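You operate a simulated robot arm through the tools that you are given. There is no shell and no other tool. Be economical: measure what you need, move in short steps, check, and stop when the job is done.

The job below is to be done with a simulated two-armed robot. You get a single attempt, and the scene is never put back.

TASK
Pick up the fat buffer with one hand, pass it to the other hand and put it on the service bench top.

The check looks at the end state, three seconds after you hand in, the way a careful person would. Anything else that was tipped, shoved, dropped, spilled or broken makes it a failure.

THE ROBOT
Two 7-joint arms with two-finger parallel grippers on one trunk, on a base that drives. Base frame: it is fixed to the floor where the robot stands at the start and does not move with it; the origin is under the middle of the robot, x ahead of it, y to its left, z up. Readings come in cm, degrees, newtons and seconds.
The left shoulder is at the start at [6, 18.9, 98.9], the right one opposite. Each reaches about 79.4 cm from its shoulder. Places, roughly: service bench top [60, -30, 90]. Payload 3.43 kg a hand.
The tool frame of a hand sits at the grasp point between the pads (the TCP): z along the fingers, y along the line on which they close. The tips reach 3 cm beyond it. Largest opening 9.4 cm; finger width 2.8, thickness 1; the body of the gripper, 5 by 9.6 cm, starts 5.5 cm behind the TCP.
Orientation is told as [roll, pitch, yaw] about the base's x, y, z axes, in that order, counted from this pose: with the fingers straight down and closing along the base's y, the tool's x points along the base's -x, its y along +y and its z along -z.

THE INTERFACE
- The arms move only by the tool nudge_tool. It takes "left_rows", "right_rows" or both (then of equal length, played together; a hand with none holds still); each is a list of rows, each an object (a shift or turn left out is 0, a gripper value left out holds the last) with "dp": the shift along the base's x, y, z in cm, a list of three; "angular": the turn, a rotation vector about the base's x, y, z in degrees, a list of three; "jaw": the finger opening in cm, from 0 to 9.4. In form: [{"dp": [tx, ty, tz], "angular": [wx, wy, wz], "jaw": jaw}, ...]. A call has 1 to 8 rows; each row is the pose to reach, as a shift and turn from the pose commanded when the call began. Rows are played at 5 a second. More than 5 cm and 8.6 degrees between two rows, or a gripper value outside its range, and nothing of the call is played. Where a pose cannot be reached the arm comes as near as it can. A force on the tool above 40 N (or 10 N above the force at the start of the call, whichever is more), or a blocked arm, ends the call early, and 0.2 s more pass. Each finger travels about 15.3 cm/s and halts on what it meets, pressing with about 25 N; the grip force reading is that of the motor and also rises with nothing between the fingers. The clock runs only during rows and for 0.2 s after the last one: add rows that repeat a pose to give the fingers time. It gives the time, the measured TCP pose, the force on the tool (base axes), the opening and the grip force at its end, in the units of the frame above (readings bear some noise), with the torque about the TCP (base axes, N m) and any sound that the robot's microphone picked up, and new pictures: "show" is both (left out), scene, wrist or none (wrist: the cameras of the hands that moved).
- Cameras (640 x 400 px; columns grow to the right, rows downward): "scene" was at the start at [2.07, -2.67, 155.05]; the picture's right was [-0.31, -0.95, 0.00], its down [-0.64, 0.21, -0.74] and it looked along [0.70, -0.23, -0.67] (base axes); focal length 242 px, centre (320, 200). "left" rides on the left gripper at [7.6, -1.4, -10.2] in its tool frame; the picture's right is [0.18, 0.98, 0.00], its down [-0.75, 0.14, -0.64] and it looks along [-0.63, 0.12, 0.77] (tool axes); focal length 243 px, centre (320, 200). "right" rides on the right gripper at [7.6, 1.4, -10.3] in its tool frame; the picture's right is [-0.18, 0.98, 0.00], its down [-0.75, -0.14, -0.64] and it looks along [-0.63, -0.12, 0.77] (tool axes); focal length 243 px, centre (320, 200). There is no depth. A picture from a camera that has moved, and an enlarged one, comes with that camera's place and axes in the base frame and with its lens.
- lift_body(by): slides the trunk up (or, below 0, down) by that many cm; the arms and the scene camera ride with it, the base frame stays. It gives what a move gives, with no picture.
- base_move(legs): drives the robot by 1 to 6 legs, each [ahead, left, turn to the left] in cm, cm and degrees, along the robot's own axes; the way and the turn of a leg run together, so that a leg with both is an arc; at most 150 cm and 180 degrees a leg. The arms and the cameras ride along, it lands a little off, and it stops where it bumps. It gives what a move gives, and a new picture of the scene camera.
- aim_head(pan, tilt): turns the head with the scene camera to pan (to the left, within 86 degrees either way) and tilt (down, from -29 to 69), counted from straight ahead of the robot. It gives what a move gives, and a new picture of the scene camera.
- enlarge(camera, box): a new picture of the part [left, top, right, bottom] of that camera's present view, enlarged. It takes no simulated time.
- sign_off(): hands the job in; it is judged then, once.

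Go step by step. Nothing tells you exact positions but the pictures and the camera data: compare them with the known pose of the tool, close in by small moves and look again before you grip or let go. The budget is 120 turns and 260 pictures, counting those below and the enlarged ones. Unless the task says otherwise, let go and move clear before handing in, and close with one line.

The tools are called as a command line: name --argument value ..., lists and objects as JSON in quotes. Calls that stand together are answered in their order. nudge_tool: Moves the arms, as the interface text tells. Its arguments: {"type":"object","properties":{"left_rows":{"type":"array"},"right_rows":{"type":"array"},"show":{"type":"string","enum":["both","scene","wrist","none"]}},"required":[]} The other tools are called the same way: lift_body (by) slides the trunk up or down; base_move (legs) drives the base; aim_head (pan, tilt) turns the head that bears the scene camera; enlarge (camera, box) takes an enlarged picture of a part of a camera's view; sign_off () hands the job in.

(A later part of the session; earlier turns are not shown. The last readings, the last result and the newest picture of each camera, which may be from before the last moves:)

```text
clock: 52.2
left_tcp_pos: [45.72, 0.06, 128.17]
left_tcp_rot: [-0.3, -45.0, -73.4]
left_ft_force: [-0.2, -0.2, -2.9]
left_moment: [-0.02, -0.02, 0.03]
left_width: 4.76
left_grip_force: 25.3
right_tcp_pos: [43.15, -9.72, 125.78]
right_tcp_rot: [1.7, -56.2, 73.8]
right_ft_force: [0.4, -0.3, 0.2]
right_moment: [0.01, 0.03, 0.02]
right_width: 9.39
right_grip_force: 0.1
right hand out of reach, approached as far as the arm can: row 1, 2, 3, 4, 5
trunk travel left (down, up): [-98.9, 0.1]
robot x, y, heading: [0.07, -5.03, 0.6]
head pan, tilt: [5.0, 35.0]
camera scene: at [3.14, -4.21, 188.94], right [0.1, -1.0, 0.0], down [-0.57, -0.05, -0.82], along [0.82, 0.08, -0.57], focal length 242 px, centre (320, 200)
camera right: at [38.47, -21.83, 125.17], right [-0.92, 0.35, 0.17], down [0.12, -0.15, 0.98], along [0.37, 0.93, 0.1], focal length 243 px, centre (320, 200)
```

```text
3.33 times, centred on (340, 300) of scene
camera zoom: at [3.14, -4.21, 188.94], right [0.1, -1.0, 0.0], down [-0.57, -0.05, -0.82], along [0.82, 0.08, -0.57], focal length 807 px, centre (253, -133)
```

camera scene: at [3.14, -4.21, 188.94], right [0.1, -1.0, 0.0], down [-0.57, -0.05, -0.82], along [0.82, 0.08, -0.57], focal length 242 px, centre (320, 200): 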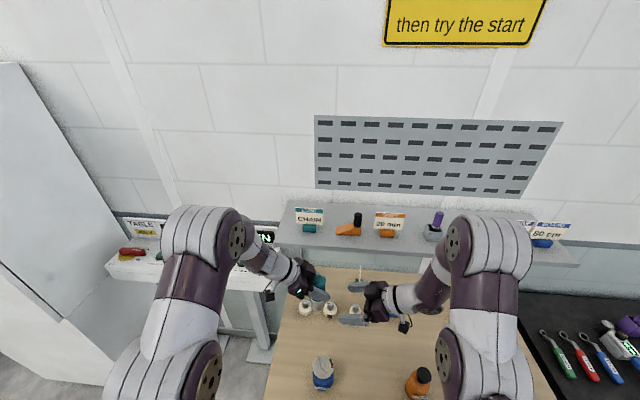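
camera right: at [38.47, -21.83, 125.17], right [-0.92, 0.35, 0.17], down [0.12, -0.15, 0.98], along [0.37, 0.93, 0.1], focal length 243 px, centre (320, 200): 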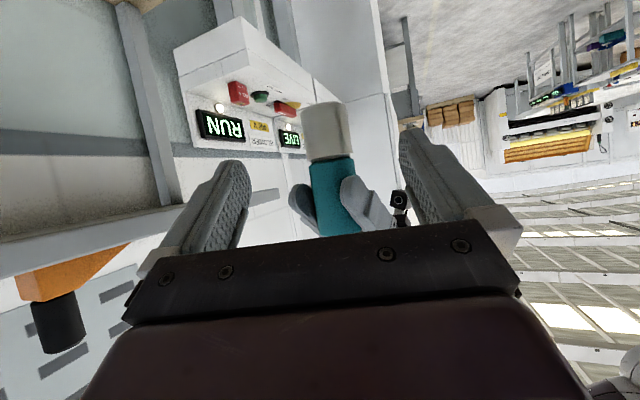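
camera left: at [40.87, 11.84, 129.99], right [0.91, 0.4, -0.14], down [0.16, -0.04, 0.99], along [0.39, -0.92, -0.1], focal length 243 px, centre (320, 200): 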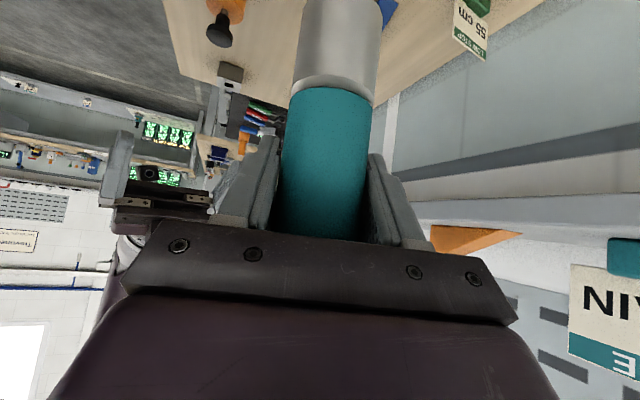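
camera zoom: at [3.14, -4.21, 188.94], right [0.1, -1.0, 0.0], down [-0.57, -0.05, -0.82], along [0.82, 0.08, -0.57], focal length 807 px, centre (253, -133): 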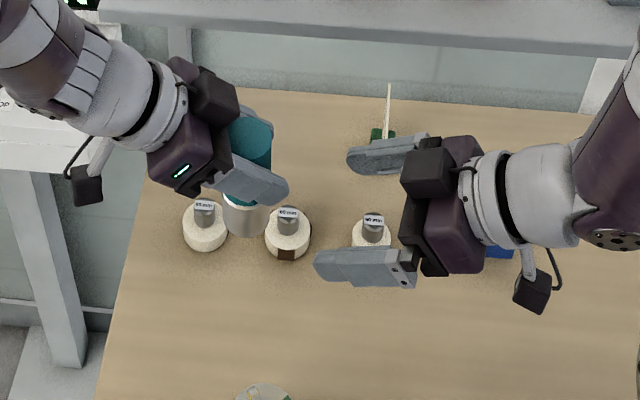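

The buffer axis is at (45.45, 0.06) with its bottom at z≈118.8. The right wrist is near a limit, so I'll try for a flatter tilt while moving in to 6 cm.

nudge_tool --right_rows '[{"dp": [0.5, 2.5, -0.3], "angular": [2, -0.6, 0]}, {"dp": [1.1, 4.9, -0.6], "angular": [4.2, -1.2, 0]}, {"dp": [1.1, 4.9, -0.6], "angular": [4.2, -1.2, 0]}]' --show "wrist"

enlarge --camera "scene" --box '[260, 240, 420, 360]'

```text
clock: 53.0
left_tcp_pos: [45.74, 0.11, 128.12]
left_tcp_rot: [-0.3, -45.1, -73.4]
left_ft_force: [0.7, -0.1, -2.2]
left_moment: [-0.02, 0.0, -0.01]
left_width: 4.72
left_grip_force: 25.7
right_tcp_pos: [43.11, -9.59, 125.72]
right_tcp_rot: [1.7, -56.1, 73.8]
right_ft_force: [0.1, 0.0, -0.3]
right_moment: [-0.01, 0.0, -0.01]
right_width: 9.41
right_grip_force: 0.1
right hand out of reach, approached as far as the arm can: row 1, 2, 3
trunk travel left (down, up): [-98.9, 0.1]
robot x, y, heading: [0.22, -4.83, 0.5]
head pan, tilt: [5.0, 35.0]
camera right: at [38.46, -21.8, 125.18], right [-0.92, 0.35, 0.17], down [0.12, -0.15, 0.98], along [0.37, 0.93, 0.1], focal length 243 px, centre (320, 200)
```

right: 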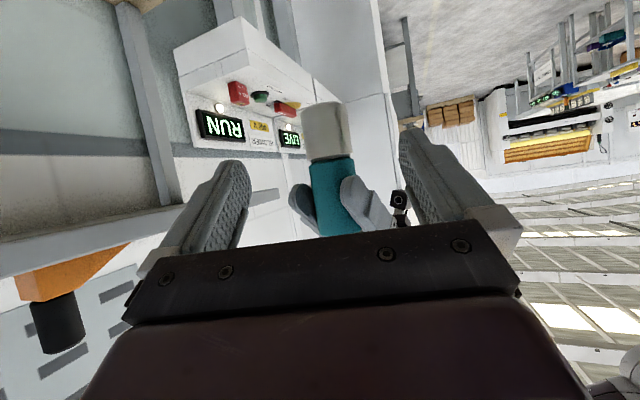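

```text
3.33 times, centred on (340, 300) of scene
camera zoom: at [3.14, -4.15, 188.94], right [0.1, -1.0, 0.0], down [-0.57, -0.05, -0.82], along [0.82, 0.08, -0.57], focal length 807 px, centre (253, -133)
```

zoom: 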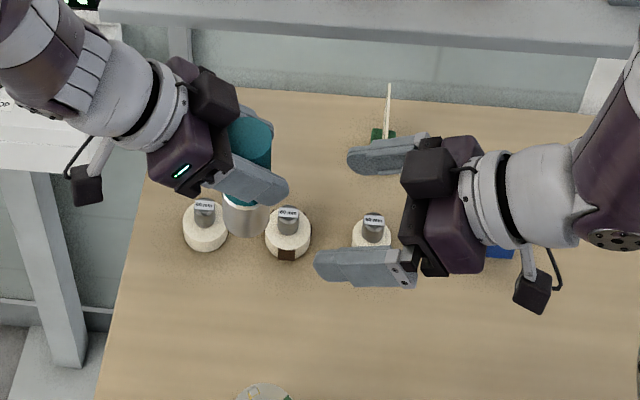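

The right wrist can't go further at this yaw. I'll return the right hand to about 50° yaw, where the flatter tilt worked, and turn the left hand further to about -92°.

nudge_tool --right_rows '[{"dp": [-0.5, 0, 0.2], "angular": [0, 0, -6]}, {"dp": [-1, 0, 0.4], "angular": [0, 0, -12]}, {"dp": [-1.5, 0, 0.6], "angular": [0, 0, -18]}, {"dp": [-2, 0, 0.8], "angular": [0, 0, -24]}, {"dp": [-2, 0, 0.8], "angular": [0, 0, -24]}]' --left_rows '[{"angular": [0, 0, -5]}, {"angular": [0, 0, -10]}, {"angular": [0, 0, -15]}, {"angular": [0, 0, -19]}, {"angular": [0, 0, -19]}]' --show "none"

nudge_tool --right_rows '[{"dp": [0, 1.0, 0], "angular": [2, -1.7, 0]}, {"dp": [0, 2, 0], "angular": [3, -2.5, 0]}, {"dp": [0, 2, 0], "angular": [3, -2.5, 0]}]'

```text
clock: 54.2
left_tcp_pos: [45.84, 0.2, 128.27]
left_tcp_rot: [-0.3, -45.0, -92.5]
left_ft_force: [-0.1, -0.2, -2.7]
left_moment: [-0.03, -0.01, 0.0]
left_width: 4.75
left_grip_force: 24.4
right_tcp_pos: [42.73, -9.65, 128.76]
right_tcp_rot: [1.7, -56.2, 49.9]
right_ft_force: [-0.4, -0.2, -0.5]
right_moment: [-0.01, -0.05, -0.03]
right_width: 9.41
right_grip_force: 0.1
right hand out of reach, approached as far as the arm can: row 2, 3, 4, 5
trunk travel left (down, up): [-98.9, 0.1]
robot x, y, heading: [0.09, -4.86, 0.5]
head pan, tilt: [5.0, 35.0]
```

```text
clock: 55.0
left_tcp_pos: [45.79, 0.13, 128.15]
left_tcp_rot: [-0.3, -45.0, -92.4]
left_ft_force: [-0.4, -0.9, -1.9]
left_moment: [-0.04, 0.03, 0.0]
left_width: 4.75
left_grip_force: 24.9
right_tcp_pos: [41.05, -7.42, 126.4]
right_tcp_rot: [1.7, -60.1, 49.8]
right_ft_force: [-0.2, -0.3, -0.2]
right_moment: [-0.01, 0.02, 0.0]
right_width: 9.4
right_grip_force: 0.1
right hand out of reach, approached as far as the arm can: row 1
trunk travel left (down, up): [-98.9, 0.1]
robot x, y, heading: [0.15, -4.78, 0.6]
head pan, tilt: [5.0, 35.0]
camera scene: at [3.14, -4.2, 188.94], right [0.1, -1.0, 0.0], down [-0.57, -0.05, -0.82], along [0.82, 0.08, -0.57], focal length 242 px, centre (320, 200)
camera right: at [32.01, -16.6, 124.98], right [-0.71, 0.69, 0.17], down [0.01, -0.24, 0.97], along [0.71, 0.69, 0.16], focal length 243 px, centre (320, 200)
```

scene: 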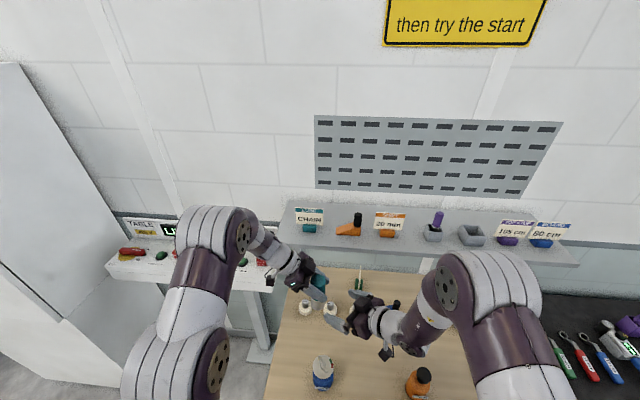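
right: 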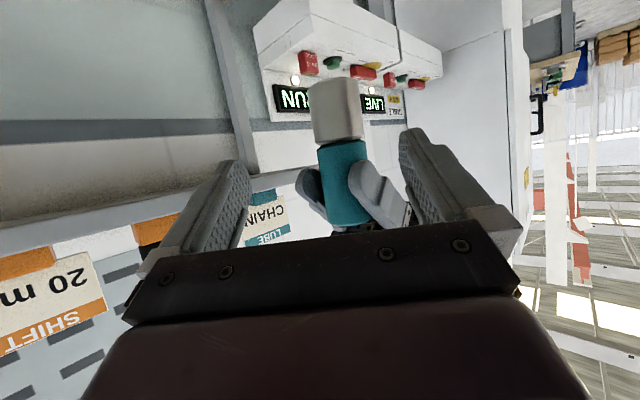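

Now the right hand has 60° tilt and 50° yaw, facing the left hand across the buffer. I'll align laterally and advance about two thirds.

nudge_tool --right_rows '[{"dp": [-0.85, 0.95, 0.4]}, {"dp": [0.8, 3, -1.1]}, {"dp": [2.4, 5, -2.6]}, {"dp": [2.4, 5, -2.6]}]' --show "wrist"

enlarge --camera "scene" --box '[260, 240, 420, 360]'

enlarge --camera "left" --box '[0, 0, 640, 400]'

```text
clock: 56.0
left_tcp_pos: [45.67, 0.08, 128.33]
left_tcp_rot: [-0.4, -45.0, -92.4]
left_ft_force: [0.6, -0.2, -1.8]
left_moment: [0.01, -0.01, 0.01]
left_width: 4.73
left_grip_force: 24.9
right_tcp_pos: [43.35, -2.45, 123.79]
right_tcp_rot: [1.6, -60.1, 49.8]
right_ft_force: [-0.8, -0.2, -0.7]
right_moment: [0.01, 0.0, 0.0]
right_width: 9.38
right_grip_force: 0.0
trunk travel left (down, up): [-98.9, 0.1]
robot x, y, heading: [0.19, -4.85, 0.7]
head pan, tilt: [5.0, 35.0]
camera right: at [34.28, -11.57, 122.43], right [-0.71, 0.68, 0.17], down [0.01, -0.24, 0.97], along [0.71, 0.69, 0.16], focal length 243 px, centre (320, 200)
```

right: 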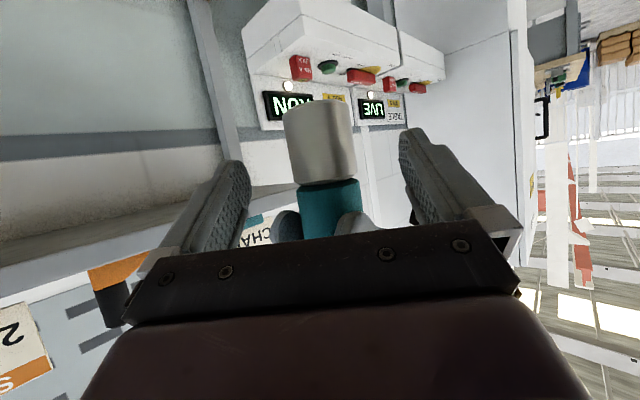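

```text
3.33 times, centred on (340, 300) of scene
camera zoom: at [2.97, -4.22, 188.94], right [0.1, -1.0, 0.0], down [-0.57, -0.05, -0.82], along [0.82, 0.08, -0.57], focal length 807 px, centre (253, -133)
```

zoom: 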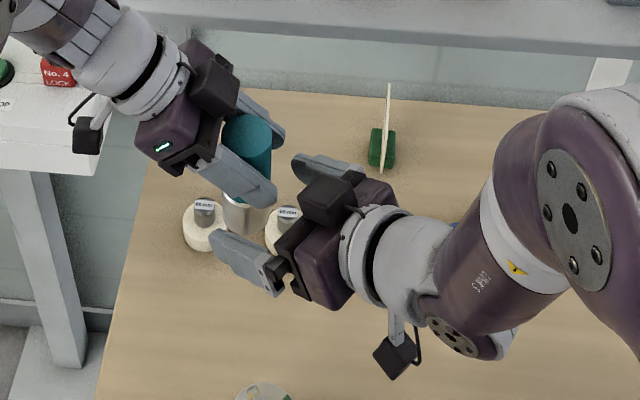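

```text
1.00 times, centred on (320, 200) of left
camera zoom: at [44.79, 12.78, 130.14], right [0.99, 0.09, -0.13], down [0.14, -0.09, 0.99], along [0.07, -0.99, -0.1], focal length 243 px, centre (320, 200)
```

zoom: 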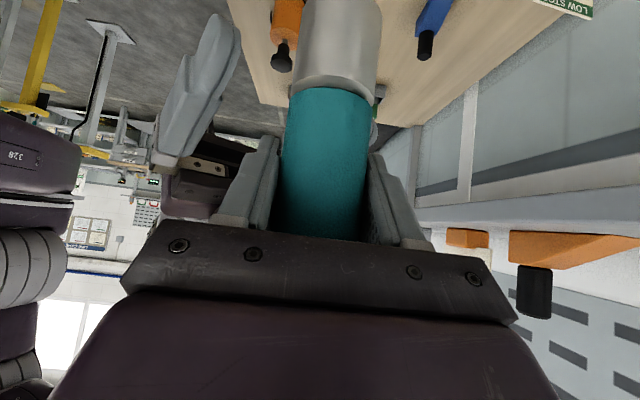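

Alignment is exact. I'll make the last 3.8 cm in small steps.

nudge_tool --right_rows '[{"dp": [0.7, 0.9, -0.6]}, {"dp": [1.4, 1.75, -1.2]}, {"dp": [2.05, 2.6, -1.8]}, {"dp": [2.05, 2.6, -1.8]}]' --show "wrist"

enlarge --camera "scene" --box '[280, 250, 380, 330]'

```text
clock: 56.9
left_tcp_pos: [46.12, 0.46, 128.03]
left_tcp_rot: [0.4, -44.3, -92.6]
left_ft_force: [3.2, 3.5, -4.7]
left_moment: [0.09, -0.09, -0.03]
left_width: 4.73
left_grip_force: 24.9
right_tcp_pos: [45.57, 0.13, 122.13]
right_tcp_rot: [1.7, -60.1, 49.7]
right_ft_force: [-2.7, -2.8, 2.9]
right_moment: [0.06, -0.08, 0.02]
right_width: 9.41
right_grip_force: 0.1
trunk travel left (down, up): [-98.9, 0.1]
robot x, y, heading: [0.18, -4.99, 0.5]
head pan, tilt: [5.0, 35.0]
stopped in row 4 (left hand): the force on the tool passed its limit (the readings are from after the stop); the commanded pose is now the measured one
camera right: at [36.41, -9.08, 120.66], right [-0.71, 0.69, 0.17], down [0.01, -0.24, 0.97], along [0.71, 0.69, 0.16], focal length 243 px, centre (320, 200)
```

right: 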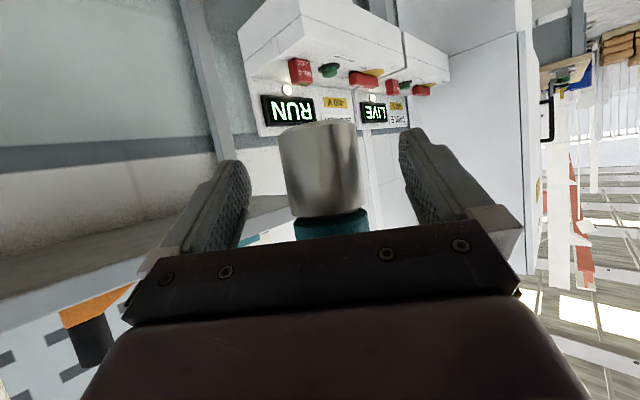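

```text
5.00 times, centred on (330, 290) of scene
camera zoom: at [3.16, -4.14, 188.94], right [0.1, -1.0, 0.0], down [-0.57, -0.06, -0.82], along [0.82, 0.08, -0.57], focal length 1210 px, centre (270, -250)
```

zoom: 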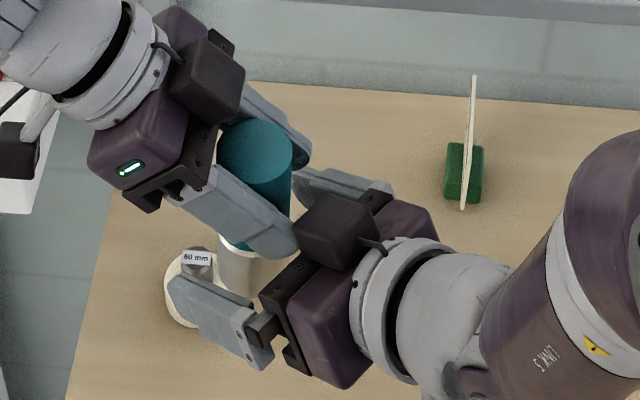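

The right hand reached the grip point, with a light touch between the left fingertip and the right housing. I'll back off half a centimetre, slightly lower, and then close the right jaws.

nudge_tool --right_rows '[{"dp": [-0.35, -0.45, -0.25]}, {"dp": [-0.35, -0.45, -0.25]}]' --show "none"

nudge_tool --right_rows '[{"jaw": 7}, {"jaw": 5.2}, {"jaw": 3.2}, {"jaw": 3.2}, {"jaw": 3.2}]'

```text
clock: 57.5
left_tcp_pos: [46.09, 0.44, 128.13]
left_tcp_rot: [0.3, -44.3, -92.5]
left_ft_force: [0.1, -1.1, -1.9]
left_moment: [-0.01, -0.01, 0.01]
left_width: 4.74
left_grip_force: 25.3
right_tcp_pos: [45.02, -0.37, 121.71]
right_tcp_rot: [1.8, -60.1, 49.6]
right_ft_force: [-0.3, -0.2, -0.3]
right_moment: [0.0, -0.03, -0.02]
right_width: 9.4
right_grip_force: 0.1
trunk travel left (down, up): [-98.9, 0.1]
robot x, y, heading: [0.36, -4.79, 0.5]
head pan, tilt: [5.0, 35.0]
```

```text
clock: 58.7
left_tcp_pos: [46.27, 0.45, 128.08]
left_tcp_rot: [0.4, -44.3, -92.5]
left_ft_force: [11.6, -9.1, -7.7]
left_moment: [-0.17, -0.11, -0.08]
left_width: 4.73
left_grip_force: 25.2
right_tcp_pos: [45.07, -0.34, 121.82]
right_tcp_rot: [1.6, -60.1, 49.8]
right_ft_force: [-12.0, 9.5, 4.2]
right_moment: [-0.39, -0.69, 0.24]
right_width: 4.23
right_grip_force: 25.0
trunk travel left (down, up): [-98.9, 0.1]
robot x, y, heading: [-0.03, -4.91, 0.4]
head pan, tilt: [5.0, 35.0]
camera scene: at [3.13, -4.18, 188.94], right [0.1, -1.0, 0.0], down [-0.57, -0.05, -0.82], along [0.82, 0.08, -0.57], focal length 242 px, centre (320, 200)
camera right: at [35.99, -9.52, 120.34], right [-0.71, 0.68, 0.17], down [0.01, -0.24, 0.97], along [0.71, 0.69, 0.16], focal length 243 px, centre (320, 200)
```

scene: 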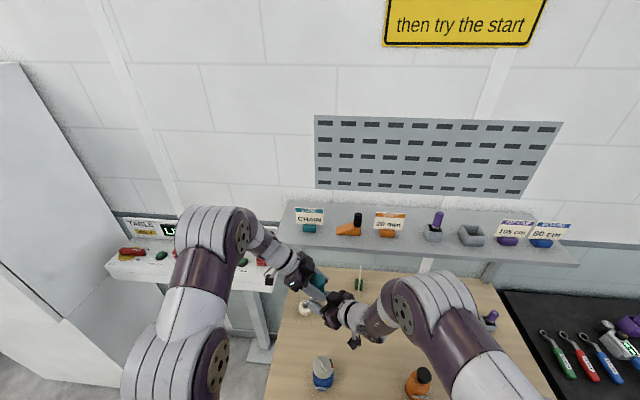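
right: 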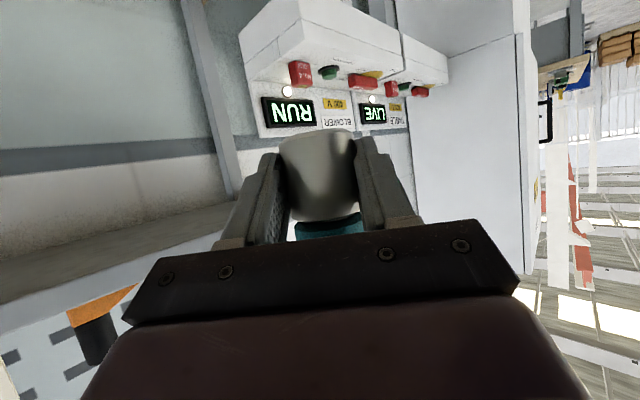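

The right hand holds the steel foot firmly at 4.2 cm wide. I'll open the left jaws a little.

nudge_tool --left_rows '[{"jaw": 5.2}, {"jaw": 6}, {"jaw": 6.6}, {"jaw": 6.6}]'

enlarge --camera "scene" --box '[280, 250, 380, 330]'

```text
clock: 59.7
left_tcp_pos: [46.15, 0.44, 128.12]
left_tcp_rot: [0.3, -44.4, -92.5]
left_ft_force: [0.5, 4.1, 1.7]
left_moment: [-0.02, 0.07, -0.18]
left_width: 6.58
left_grip_force: 0.0
right_tcp_pos: [45.06, -0.57, 121.88]
right_tcp_rot: [1.8, -60.1, 49.7]
right_ft_force: [-0.5, -4.0, -2.3]
right_moment: [0.2, -0.02, 0.16]
right_width: 4.22
right_grip_force: 24.8
trunk travel left (down, up): [-98.9, 0.1]
robot x, y, heading: [0.12, -5.05, 0.6]
head pan, tilt: [5.0, 35.0]
camera scene: at [3.13, -4.18, 188.94], right [0.1, -1.0, 0.0], down [-0.57, -0.05, -0.82], along [0.82, 0.08, -0.57], focal length 242 px, centre (320, 200)
camera left: at [45.07, 13.12, 130.07], right [0.99, 0.09, -0.12], down [0.13, -0.1, 0.99], along [0.08, -0.99, -0.11], focal length 243 px, centre (320, 200)
```

scene: 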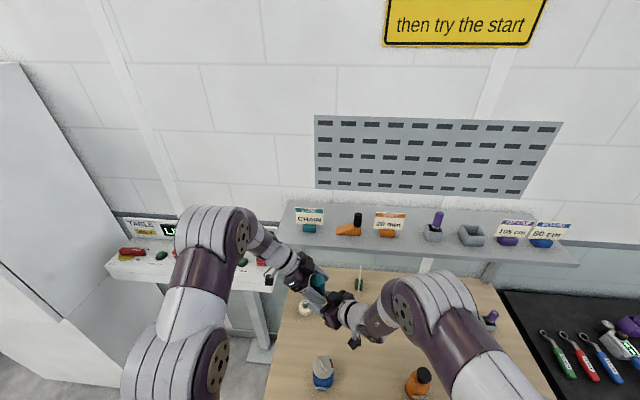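
left: 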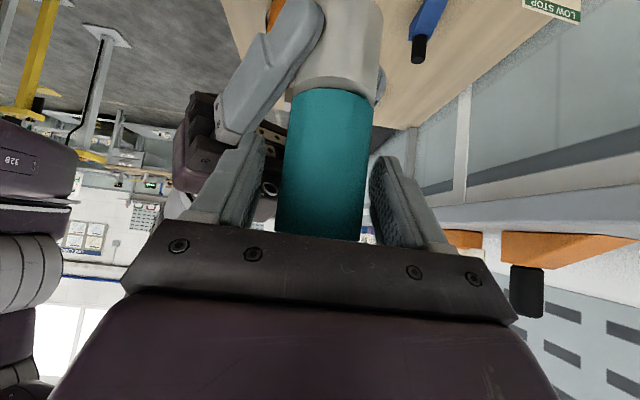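

```text
5.00 times, centred on (330, 290) of scene
camera zoom: at [3.13, -4.18, 188.94], right [0.1, -1.0, 0.0], down [-0.57, -0.05, -0.82], along [0.82, 0.08, -0.57], focal length 1210 px, centre (270, -250)
```

zoom: 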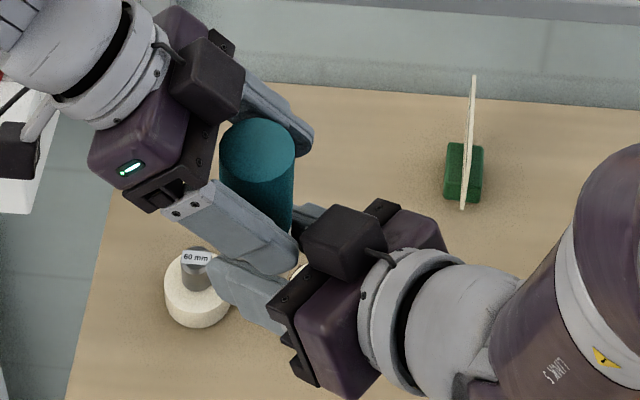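

Left is released and the right hand holds the buffer. I'll retract the left hand back and up along its fingers.

nudge_tool --left_rows '[{"dp": [0, 1.4, 1.4]}, {"dp": [0.1, 4, 4]}, {"dp": [0.1, 7, 7]}, {"dp": [0, 10.5, 8]}, {"dp": [0, 15, 8]}, {"dp": [0, 20, 8]}]'

enlarge --camera "scene" --box '[270, 240, 430, 360]'

```text
clock: 61.1
left_tcp_pos: [46.02, 20.94, 135.79]
left_tcp_rot: [0.3, -44.6, -92.5]
left_ft_force: [0.0, 0.8, 0.5]
left_moment: [-0.01, 0.02, 0.01]
left_width: 6.57
left_grip_force: 0.0
right_tcp_pos: [45.24, -0.22, 121.79]
right_tcp_rot: [1.6, -59.9, 49.8]
right_ft_force: [0.4, -0.3, 1.0]
right_moment: [-0.06, 0.06, -0.01]
right_width: 4.24
right_grip_force: 24.8
trunk travel left (down, up): [-98.9, 0.1]
robot x, y, heading: [0.26, -4.84, 0.5]
head pan, tilt: [5.0, 35.0]
camera scene: at [3.15, -3.85, 188.94], right [0.1, -1.0, 0.0], down [-0.57, -0.06, -0.82], along [0.82, 0.08, -0.57], focal length 242 px, centre (320, 200)
camera left: at [45.08, 33.46, 137.77], right [0.99, 0.09, -0.13], down [0.13, -0.09, 0.99], along [0.08, -0.99, -0.1], focal length 243 px, centre (320, 200)
```

scene: 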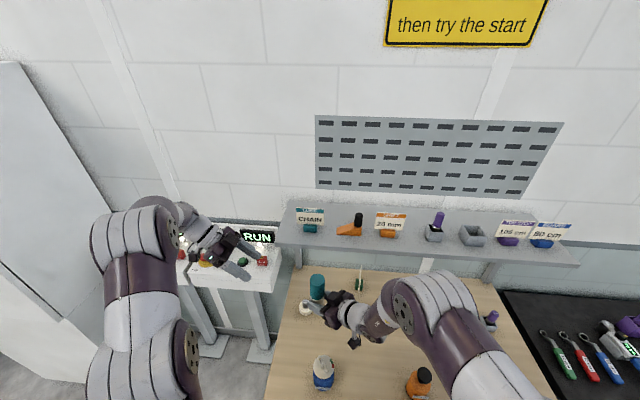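
left: 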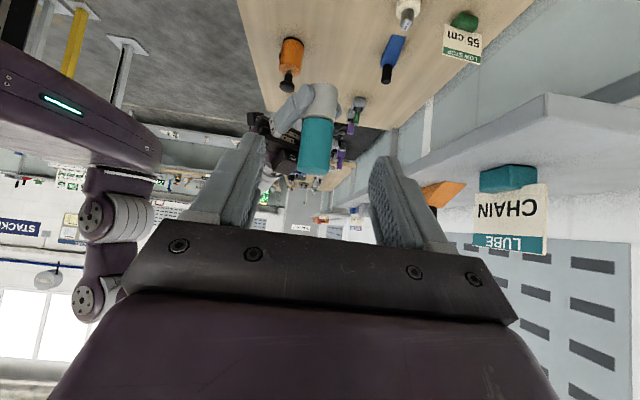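

```text
3.33 times, centred on (350, 300) of scene
camera zoom: at [3.15, -3.85, 188.94], right [0.1, -1.0, 0.0], down [-0.57, -0.06, -0.82], along [0.82, 0.08, -0.57], focal length 807 px, centre (220, -133)
```

zoom: 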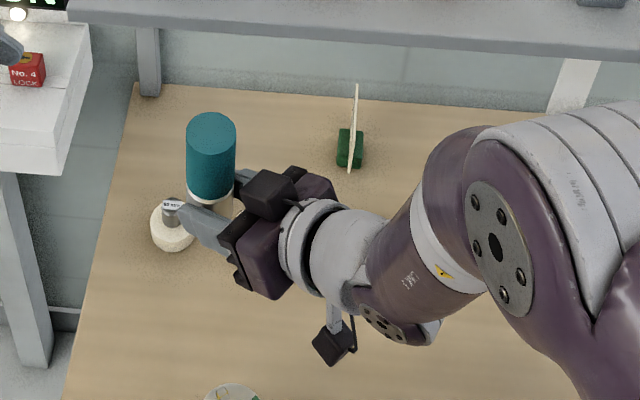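

The handover succeeded. The best free spot is around (50, -16), with the arm coming in between the blue and orange cans. I'll back the base up 12 cm, then turn the right hand to face forward.

base_move --legs '[[-12, 0, 0]]'

nudge_tool --right_rows '[{"dp": [1.5, -1.5, 0], "angular": [0, 0, -5.5]}, {"dp": [3, -3, 0], "angular": [0, 0, -11]}, {"dp": [5, -5, 0], "angular": [0, 0, -16.5]}, {"dp": [7, -7, 0], "angular": [0, 0, -22]}, {"dp": [9, -9, 0], "angular": [0, 0, -27.5]}, {"dp": [11, -11, 0], "angular": [0, 0, -33]}, {"dp": [13, -13, 0], "angular": [0, 0, -38.5]}, {"dp": [15, -15, 0], "angular": [0, 0, -44]}]'

```text
clock: 62.3
left_tcp_pos: [34.41, 20.38, 135.74]
left_tcp_rot: [0.0, -44.4, -92.3]
left_ft_force: [0.2, 0.0, -0.7]
left_moment: [0.01, -0.02, 0.02]
left_width: 6.61
left_grip_force: 0.0
right_tcp_pos: [33.39, -0.43, 121.7]
right_tcp_rot: [2.0, -60.0, 49.6]
right_ft_force: [0.3, 0.8, -2.0]
right_moment: [-0.02, 0.02, 0.0]
right_width: 4.21
right_grip_force: 25.1
trunk travel left (down, up): [-98.9, 0.1]
robot x, y, heading: [-12.02, -4.96, 0.8]
head pan, tilt: [5.0, 35.0]
camera scene: at [-8.43, -4.2, 188.93], right [0.1, -1.0, 0.0], down [-0.57, -0.06, -0.82], along [0.81, 0.08, -0.58], focal length 242 px, centre (320, 200)
```

scene: 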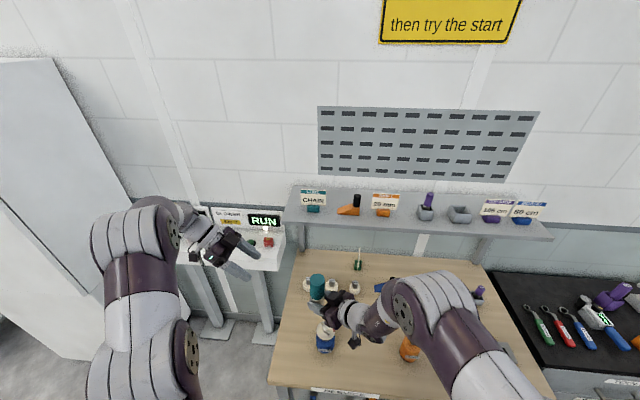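

```text
clock: 64.1
left_tcp_pos: [34.3, 20.3, 135.78]
left_tcp_rot: [0.2, -44.4, -92.4]
left_ft_force: [0.6, -0.5, -0.5]
left_moment: [-0.04, 0.0, -0.01]
left_width: 6.58
left_grip_force: 0.1
right_tcp_pos: [47.85, -20.28, 122.13]
right_tcp_rot: [2.3, -59.9, 5.9]
right_ft_force: [1.7, -0.7, -1.3]
right_moment: [-0.02, 0.09, 0.04]
right_width: 4.21
right_grip_force: 24.7
right hand out of reach, approached as far as the arm can: row 7, 8
trunk travel left (down, up): [-98.9, 0.1]
robot x, y, heading: [-11.95, -5.08, 0.4]
head pan, tilt: [5.0, 35.0]
camera scene: at [-8.57, -4.42, 188.93], right [0.1, -1.0, 0.0], down [-0.57, -0.05, -0.82], along [0.81, 0.08, -0.57], focal length 242 px, centre (320, 200)
camera right: at [35.16, -20.66, 120.74], right [-0.05, 0.98, 0.18], down [-0.15, -0.18, 0.97], along [0.99, 0.02, 0.16], focal length 243 px, centre (320, 200)
```

scene: 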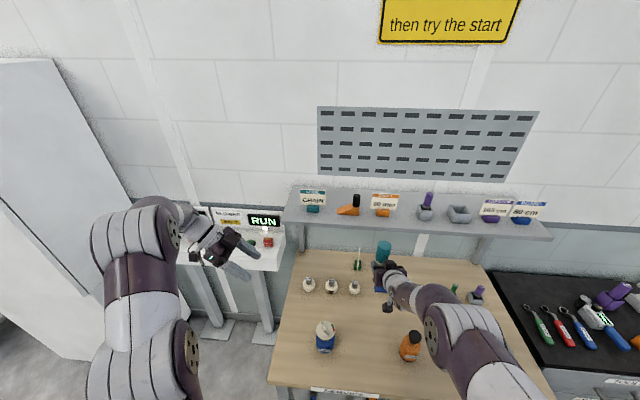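
right: 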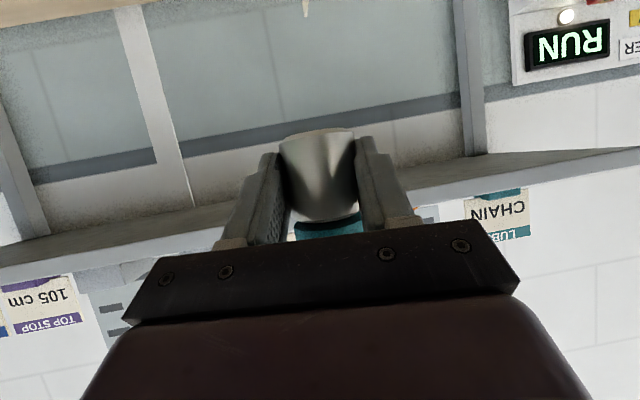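

The right hand now points forward at (47.9, -20.3). I'll zoom to map the bench items around the drop spot before lowering.

enlarge --camera "scene" --box '[270, 230, 510, 390]'

```text
2.50 times, centred on (390, 310) of scene
camera zoom: at [-8.57, -4.42, 188.93], right [0.1, -1.0, 0.0], down [-0.57, -0.05, -0.82], along [0.81, 0.08, -0.57], focal length 605 px, centre (145, -75)
```

zoom: 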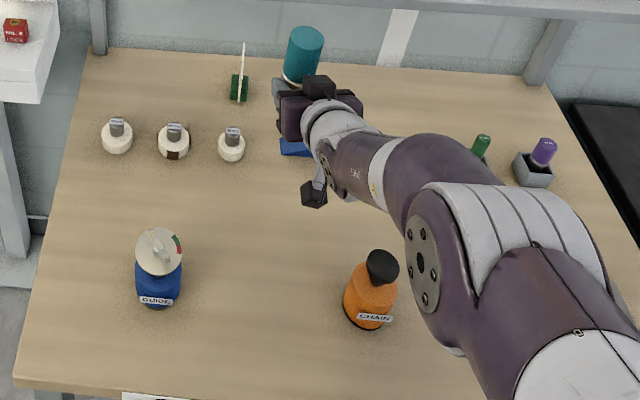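

The orange can's top reaches about z 105, so I want the forearm higher and centred between the cans. I'll move the hand left and down with the arm and see how it goes.

nudge_tool --right_rows '[{"dp": [0, 1.5, -3]}, {"dp": [0, 3, -6]}, {"dp": [0, 4.5, -9]}, {"dp": [0, 5, -12]}, {"dp": [0, 5, -14]}, {"dp": [0, 5, -14]}]' --show "scene"

enlarge --camera "scene" --box '[270, 230, 510, 390]'

```text
clock: 65.5
left_tcp_pos: [34.22, 20.4, 135.77]
left_tcp_rot: [0.3, -44.4, -92.4]
left_ft_force: [-0.1, -0.5, 0.3]
left_moment: [0.01, -0.01, -0.01]
left_width: 6.6
left_grip_force: 0.1
right_tcp_pos: [47.61, -21.2, 108.59]
right_tcp_rot: [3.1, -59.9, 5.5]
right_ft_force: [0.2, -0.2, -1.6]
right_moment: [0.01, 0.05, 0.02]
right_width: 4.2
right_grip_force: 24.9
right hand out of reach, approached as far as the arm can: row 1, 2, 3, 4, 5, 6
trunk travel left (down, up): [-98.9, 0.1]
robot x, y, heading: [-11.83, -4.74, 0.4]
head pan, tilt: [5.0, 35.0]
camera scene: at [-8.72, -4.24, 188.94], right [0.1, -1.0, 0.0], down [-0.57, -0.06, -0.82], along [0.81, 0.08, -0.57], focal length 242 px, centre (320, 200)
```

scene: 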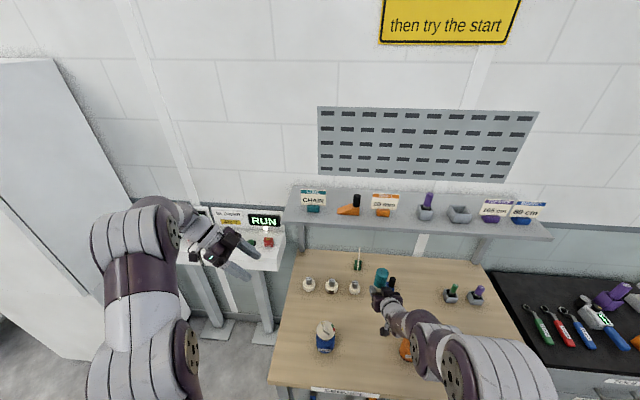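

```text
2.50 times, centred on (390, 310) of scene
camera zoom: at [-8.72, -4.24, 188.94], right [0.1, -1.0, 0.0], down [-0.57, -0.06, -0.82], along [0.81, 0.08, -0.57], focal length 605 px, centre (145, -75)
```

zoom: 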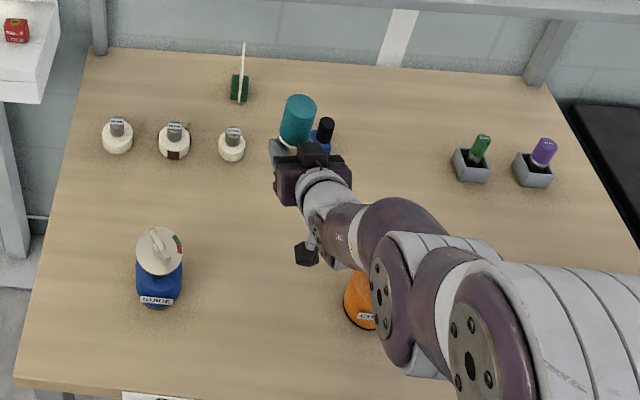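

The arm lowers fine but the wrist won't go left at this yaw. I'll slide the base 8 cm left so the whole arm sits between the two cans.

base_move --legs '[[0, 8, 0]]'

nudge_tool --right_rows '[{"dp": [0, 0, -2.5]}, {"dp": [0, 0, -5]}, {"dp": [0, 0, -7]}, {"dp": [0, 0, -7]}]'

enlarge --camera "scene" --box '[260, 230, 500, 390]'

```text
clock: 66.6
left_tcp_pos: [34.21, 27.7, 136.05]
left_tcp_rot: [0.3, -44.2, -92.4]
left_ft_force: [-0.6, -0.4, -1.3]
left_moment: [0.0, 0.02, 0.0]
left_width: 6.62
left_grip_force: 0.1
right_tcp_pos: [47.42, -13.96, 108.65]
right_tcp_rot: [3.8, -59.8, 4.7]
right_ft_force: [0.4, -0.7, -3.8]
right_moment: [0.01, 0.01, 0.03]
right_width: 4.22
right_grip_force: 24.7
trunk travel left (down, up): [-98.9, 0.1]
robot x, y, heading: [-11.88, 3.02, 0.4]
head pan, tilt: [5.0, 35.0]
camera scene: at [-8.87, 2.71, 188.94], right [0.09, -1.0, -0.01], down [-0.57, -0.05, -0.82], along [0.82, 0.08, -0.57], focal length 242 px, centre (320, 200)
```

scene: 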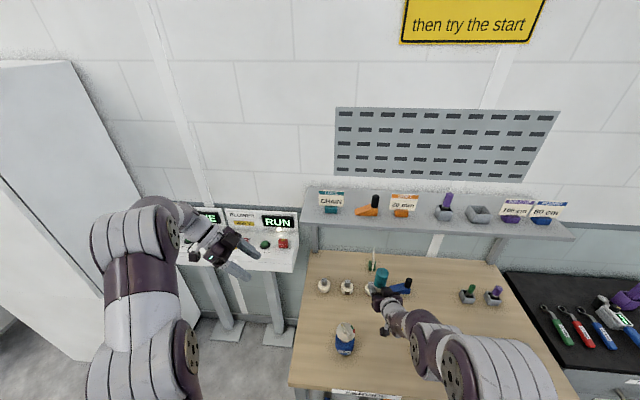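

```text
clock: 67.6
left_tcp_pos: [34.02, 28.37, 135.87]
left_tcp_rot: [0.3, -44.4, -92.7]
left_ft_force: [-0.6, 0.7, -0.8]
left_moment: [0.0, 0.0, 0.02]
left_width: 6.6
left_grip_force: 0.0
right_tcp_pos: [47.5, -13.43, 101.72]
right_tcp_rot: [3.2, -59.9, 5.3]
right_ft_force: [-0.1, 0.2, -2.3]
right_moment: [-0.01, 0.04, 0.0]
right_width: 4.22
right_grip_force: 25.1
trunk travel left (down, up): [-98.9, 0.1]
robot x, y, heading: [-11.63, 2.86, 0.4]
head pan, tilt: [5.0, 35.0]
camera scene: at [-8.89, 3.73, 188.94], right [0.1, -1.0, 0.0], down [-0.57, -0.05, -0.82], along [0.82, 0.08, -0.57], focal length 242 px, centre (320, 200)
camera right: at [34.72, -13.91, 100.37], right [-0.05, 0.98, 0.19], down [-0.15, -0.19, 0.97], along [0.99, 0.02, 0.16], focal length 243 px, centre (320, 200)
```

scene: 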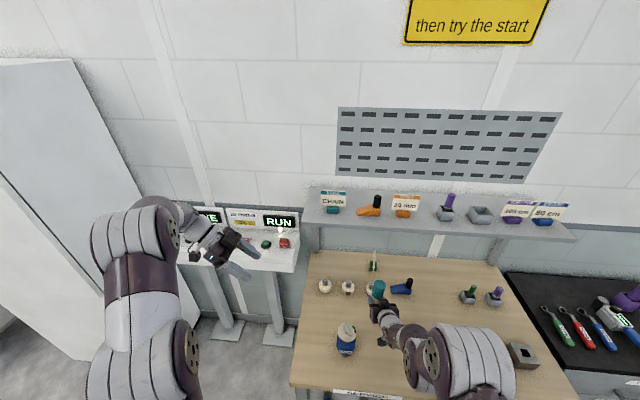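
right: 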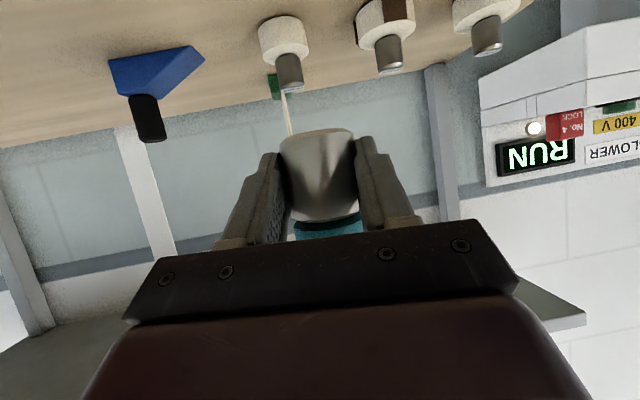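

```text
2.50 times, centred on (380, 310) of scene
camera zoom: at [-8.89, 3.73, 188.94], right [0.1, -1.0, 0.0], down [-0.57, -0.05, -0.82], along [0.82, 0.08, -0.57], focal length 605 px, centre (170, -75)
```

zoom: 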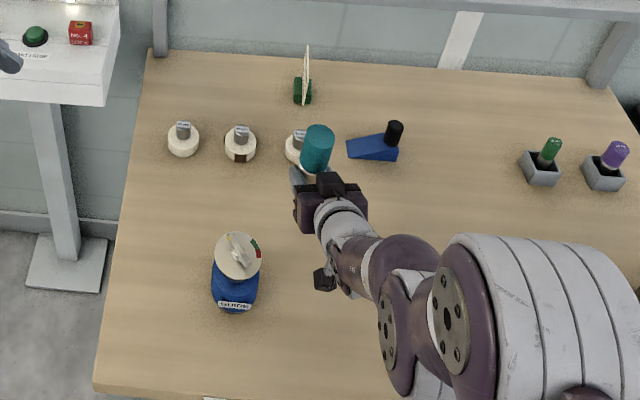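

The spot at about (47.5, -13.4) is clear, and the arm passes between the cans. I'll lower further and check the gap.

nudge_tool --right_rows '[{"dp": [0, 0, -2], "angular": [-0.7, 0, 0]}, {"dp": [0, 0, -4], "angular": [-1.4, 0, 0]}, {"dp": [0, 0, -6], "angular": [-1.4, 0, 0]}, {"dp": [0, 0, -6.5], "angular": [-1.4, 0, 0]}, {"dp": [0, 0, -6.5], "angular": [-1.4, 0, 0]}]'

enlarge --camera "scene" --box '[320, 250, 440, 370]'

```text
clock: 68.8
left_tcp_pos: [34.02, 28.34, 135.79]
left_tcp_rot: [0.3, -44.4, -92.6]
left_ft_force: [-0.6, 0.0, 0.4]
left_moment: [0.0, 0.01, -0.03]
left_width: 6.59
left_grip_force: 0.1
right_tcp_pos: [47.27, -14.4, 95.34]
right_tcp_rot: [0.9, -59.7, 7.7]
right_ft_force: [0.0, -0.8, -1.3]
right_moment: [-0.02, -0.01, 0.02]
right_width: 4.19
right_grip_force: 25.0
right hand out of reach, approached as far as the arm can: row 2, 3, 4, 5
trunk travel left (down, up): [-98.9, 0.1]
robot x, y, heading: [-12.14, 2.75, 0.4]
head pan, tilt: [5.0, 35.0]
camera scene: at [-8.87, 3.7, 188.94], right [0.09, -1.0, 0.0], down [-0.57, -0.05, -0.82], along [0.82, 0.08, -0.57], focal length 242 px, centre (320, 200)
camera right: at [34.5, -14.87, 93.95], right [-0.05, 0.98, 0.17], down [-0.15, -0.17, 0.97], along [0.99, 0.02, 0.16], focal length 243 px, centre (320, 200)
```

scene: 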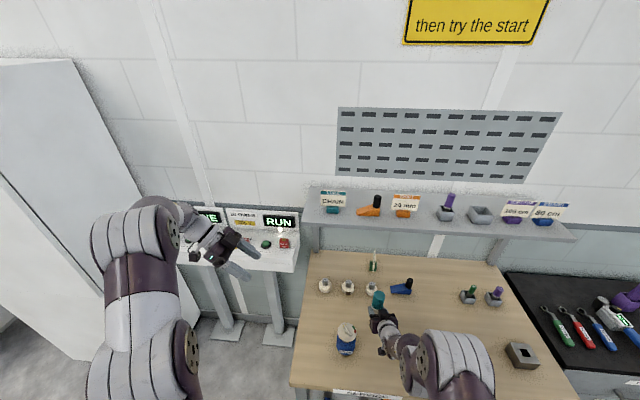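
right: 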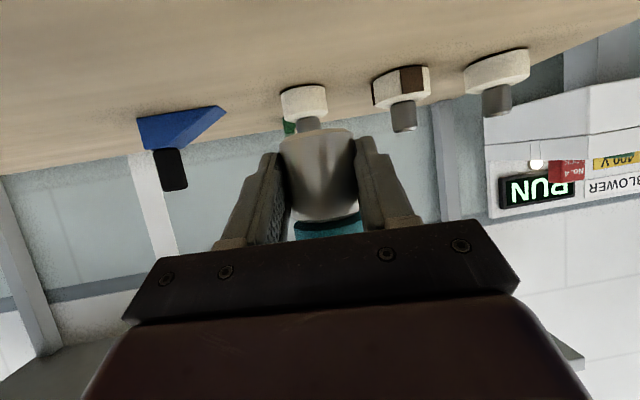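

```text
3.33 times, centred on (380, 310) of scene
camera zoom: at [-8.87, 3.7, 188.94], right [0.09, -1.0, 0.0], down [-0.57, -0.05, -0.82], along [0.82, 0.08, -0.57], focal length 807 px, centre (120, -167)
```

zoom: 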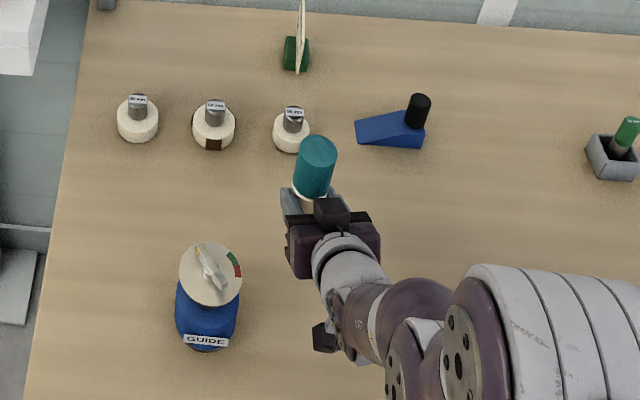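

The hand is still about 2 to 5 cm above the bench and its orientation is upright. I'll descend in small arm steps and watch the force for contact.

nudge_tool --right_rows '[{"dp": [0, 0, -0.7]}, {"dp": [0, 0, -1.4]}, {"dp": [0, 0, -1.4]}]' --show "wrist"

enlarge --camera "scene" --box '[340, 270, 420, 350]'

```text
clock: 69.6
left_tcp_pos: [34.06, 28.31, 135.88]
left_tcp_rot: [0.3, -44.3, -92.6]
left_ft_force: [0.3, 0.1, 0.8]
left_moment: [0.0, -0.02, -0.01]
left_width: 6.59
left_grip_force: 0.1
right_tcp_pos: [47.38, -14.47, 93.75]
right_tcp_rot: [0.8, -59.7, 7.7]
right_ft_force: [-1.0, 0.2, -1.9]
right_moment: [0.0, 0.02, -0.02]
right_width: 4.21
right_grip_force: 25.1
trunk travel left (down, up): [-98.9, 0.1]
robot x, y, heading: [-11.89, 3.08, 0.3]
head pan, tilt: [5.0, 35.0]
camera right: at [34.58, -14.93, 92.5], right [-0.05, 0.98, 0.17], down [-0.15, -0.17, 0.97], along [0.99, 0.02, 0.16], focal length 243 px, centre (320, 200)
```

right: 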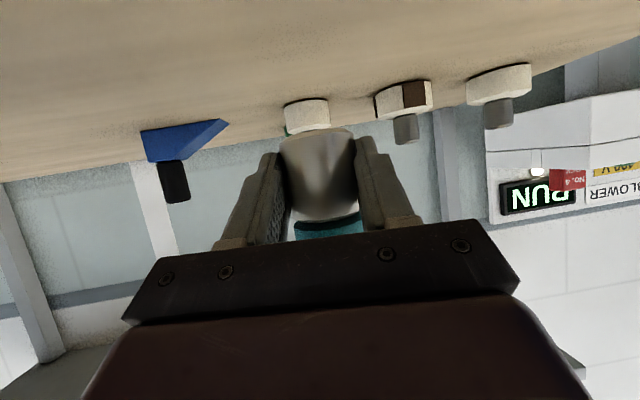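

```text
5.00 times, centred on (380, 310) of scene
camera zoom: at [-8.89, 3.66, 188.94], right [0.09, -1.0, 0.0], down [-0.57, -0.05, -0.82], along [0.82, 0.08, -0.57], focal length 1210 px, centre (20, -350)
```

zoom: 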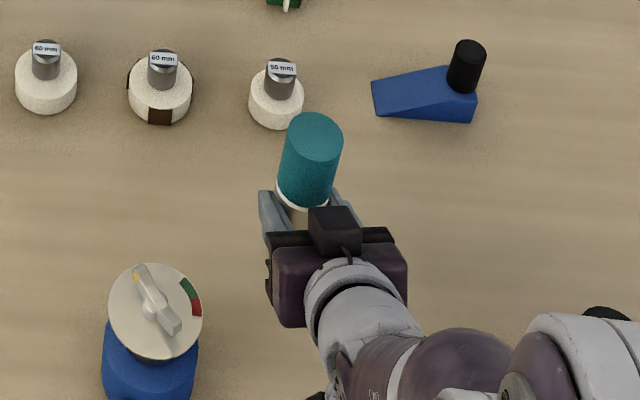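

No contact yet. The triangulation suggests the bench top may be nearer z 87, so I'll keep descending slowly.

nudge_tool --right_rows '[{"dp": [0, 0, -0.4]}, {"dp": [0, 0, -0.8]}, {"dp": [0, 0, -1.0]}, {"dp": [0, 0, -1.0]}]' --show "wrist"

```text
clock: 70.6
left_tcp_pos: [34.12, 28.37, 135.96]
left_tcp_rot: [0.3, -44.4, -92.6]
left_ft_force: [0.5, 0.7, -0.3]
left_moment: [0.01, -0.01, -0.02]
left_width: 6.58
left_grip_force: 0.1
right_tcp_pos: [47.31, -14.36, 92.78]
right_tcp_rot: [0.7, -59.7, 7.7]
right_ft_force: [-0.5, 0.3, -2.3]
right_moment: [-0.02, 0.06, 0.0]
right_width: 4.24
right_grip_force: 24.8
trunk travel left (down, up): [-98.9, 0.1]
robot x, y, heading: [-11.62, 3.15, 0.2]
head pan, tilt: [5.0, 35.0]
camera right: at [34.57, -14.91, 91.51], right [-0.05, 0.98, 0.17], down [-0.15, -0.17, 0.97], along [0.99, 0.02, 0.16], focal length 243 px, centre (320, 200)
```

right: 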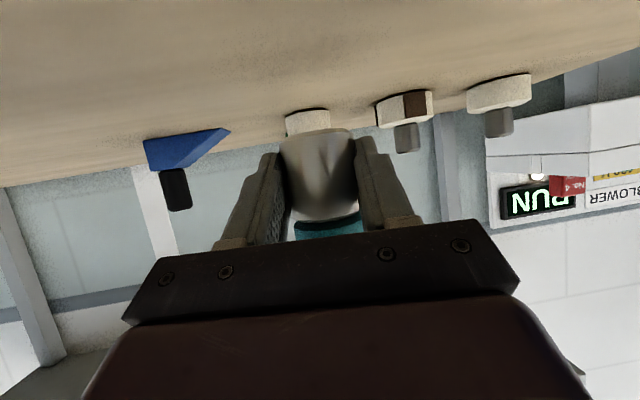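

nudge_tool --right_rows '[{"dp": [0, 0, -0.4]}, {"dp": [0, 0, -0.8]}, {"dp": [0, 0, -1.2]}, {"dp": [0, 0, -1.5]}, {"dp": [0, 0, -1.5]}]' --show "wrist"

```text
clock: 71.8
left_tcp_pos: [34.14, 28.36, 135.83]
left_tcp_rot: [0.3, -44.3, -92.7]
left_ft_force: [0.1, 0.5, -0.2]
left_moment: [-0.03, -0.03, 0.02]
left_width: 6.59
left_grip_force: 0.2
right_tcp_pos: [47.36, -14.51, 91.33]
right_tcp_rot: [0.8, -59.7, 7.6]
right_ft_force: [0.2, 0.6, -2.6]
right_moment: [-0.03, 0.06, -0.01]
right_width: 4.2
right_grip_force: 25.3
trunk travel left (down, up): [-98.9, 0.1]
robot x, y, heading: [-11.93, 2.65, 0.1]
head pan, tilt: [5.0, 35.0]
camera right: at [34.57, -14.9, 90.01], right [-0.05, 0.98, 0.17], down [-0.15, -0.17, 0.97], along [0.99, 0.02, 0.16], focal length 243 px, centre (320, 200)
```

right: 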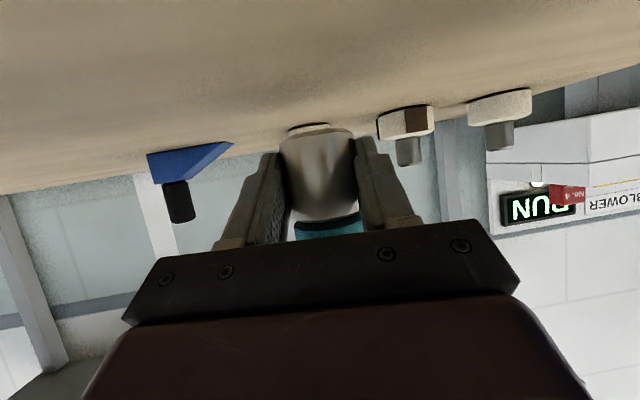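

Still free, and the bench looks to be at about z 86, so there are around 2 to 2.5 cm left. I'll continue gently.

nudge_tool --right_rows '[{"dp": [0, 0, -0.4]}, {"dp": [0, 0, -0.8]}, {"dp": [0, 0, -1.2]}, {"dp": [0, 0, -1.5]}, {"dp": [0, 0, -1.5]}]' --show "wrist"

```text
clock: 73.0
left_tcp_pos: [34.07, 28.34, 135.84]
left_tcp_rot: [0.3, -44.5, -92.6]
left_ft_force: [1.0, -0.2, 0.4]
left_moment: [0.01, 0.0, 0.01]
left_width: 6.59
left_grip_force: 0.0
right_tcp_pos: [47.32, -14.32, 89.9]
right_tcp_rot: [0.7, -59.7, 7.7]
right_ft_force: [0.0, -0.1, -2.6]
right_moment: [0.01, 0.04, -0.01]
right_width: 4.21
right_grip_force: 24.8
trunk travel left (down, up): [-98.9, 0.1]
robot x, y, heading: [-11.94, 2.91, 0.6]
head pan, tilt: [5.0, 35.0]
camera right: at [34.53, -14.89, 88.44], right [-0.05, 0.98, 0.17], down [-0.15, -0.17, 0.97], along [0.99, 0.02, 0.16], focal length 243 px, centre (320, 200)
```

right: 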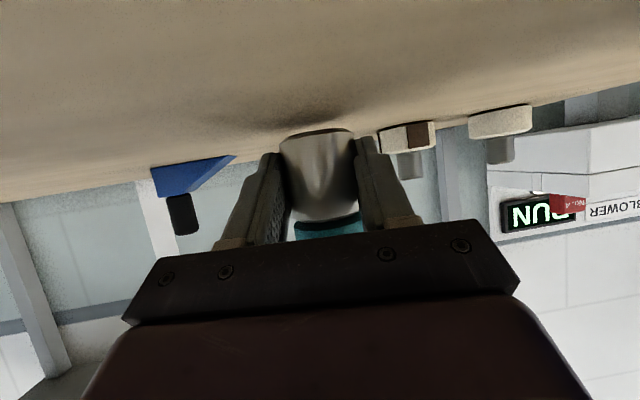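

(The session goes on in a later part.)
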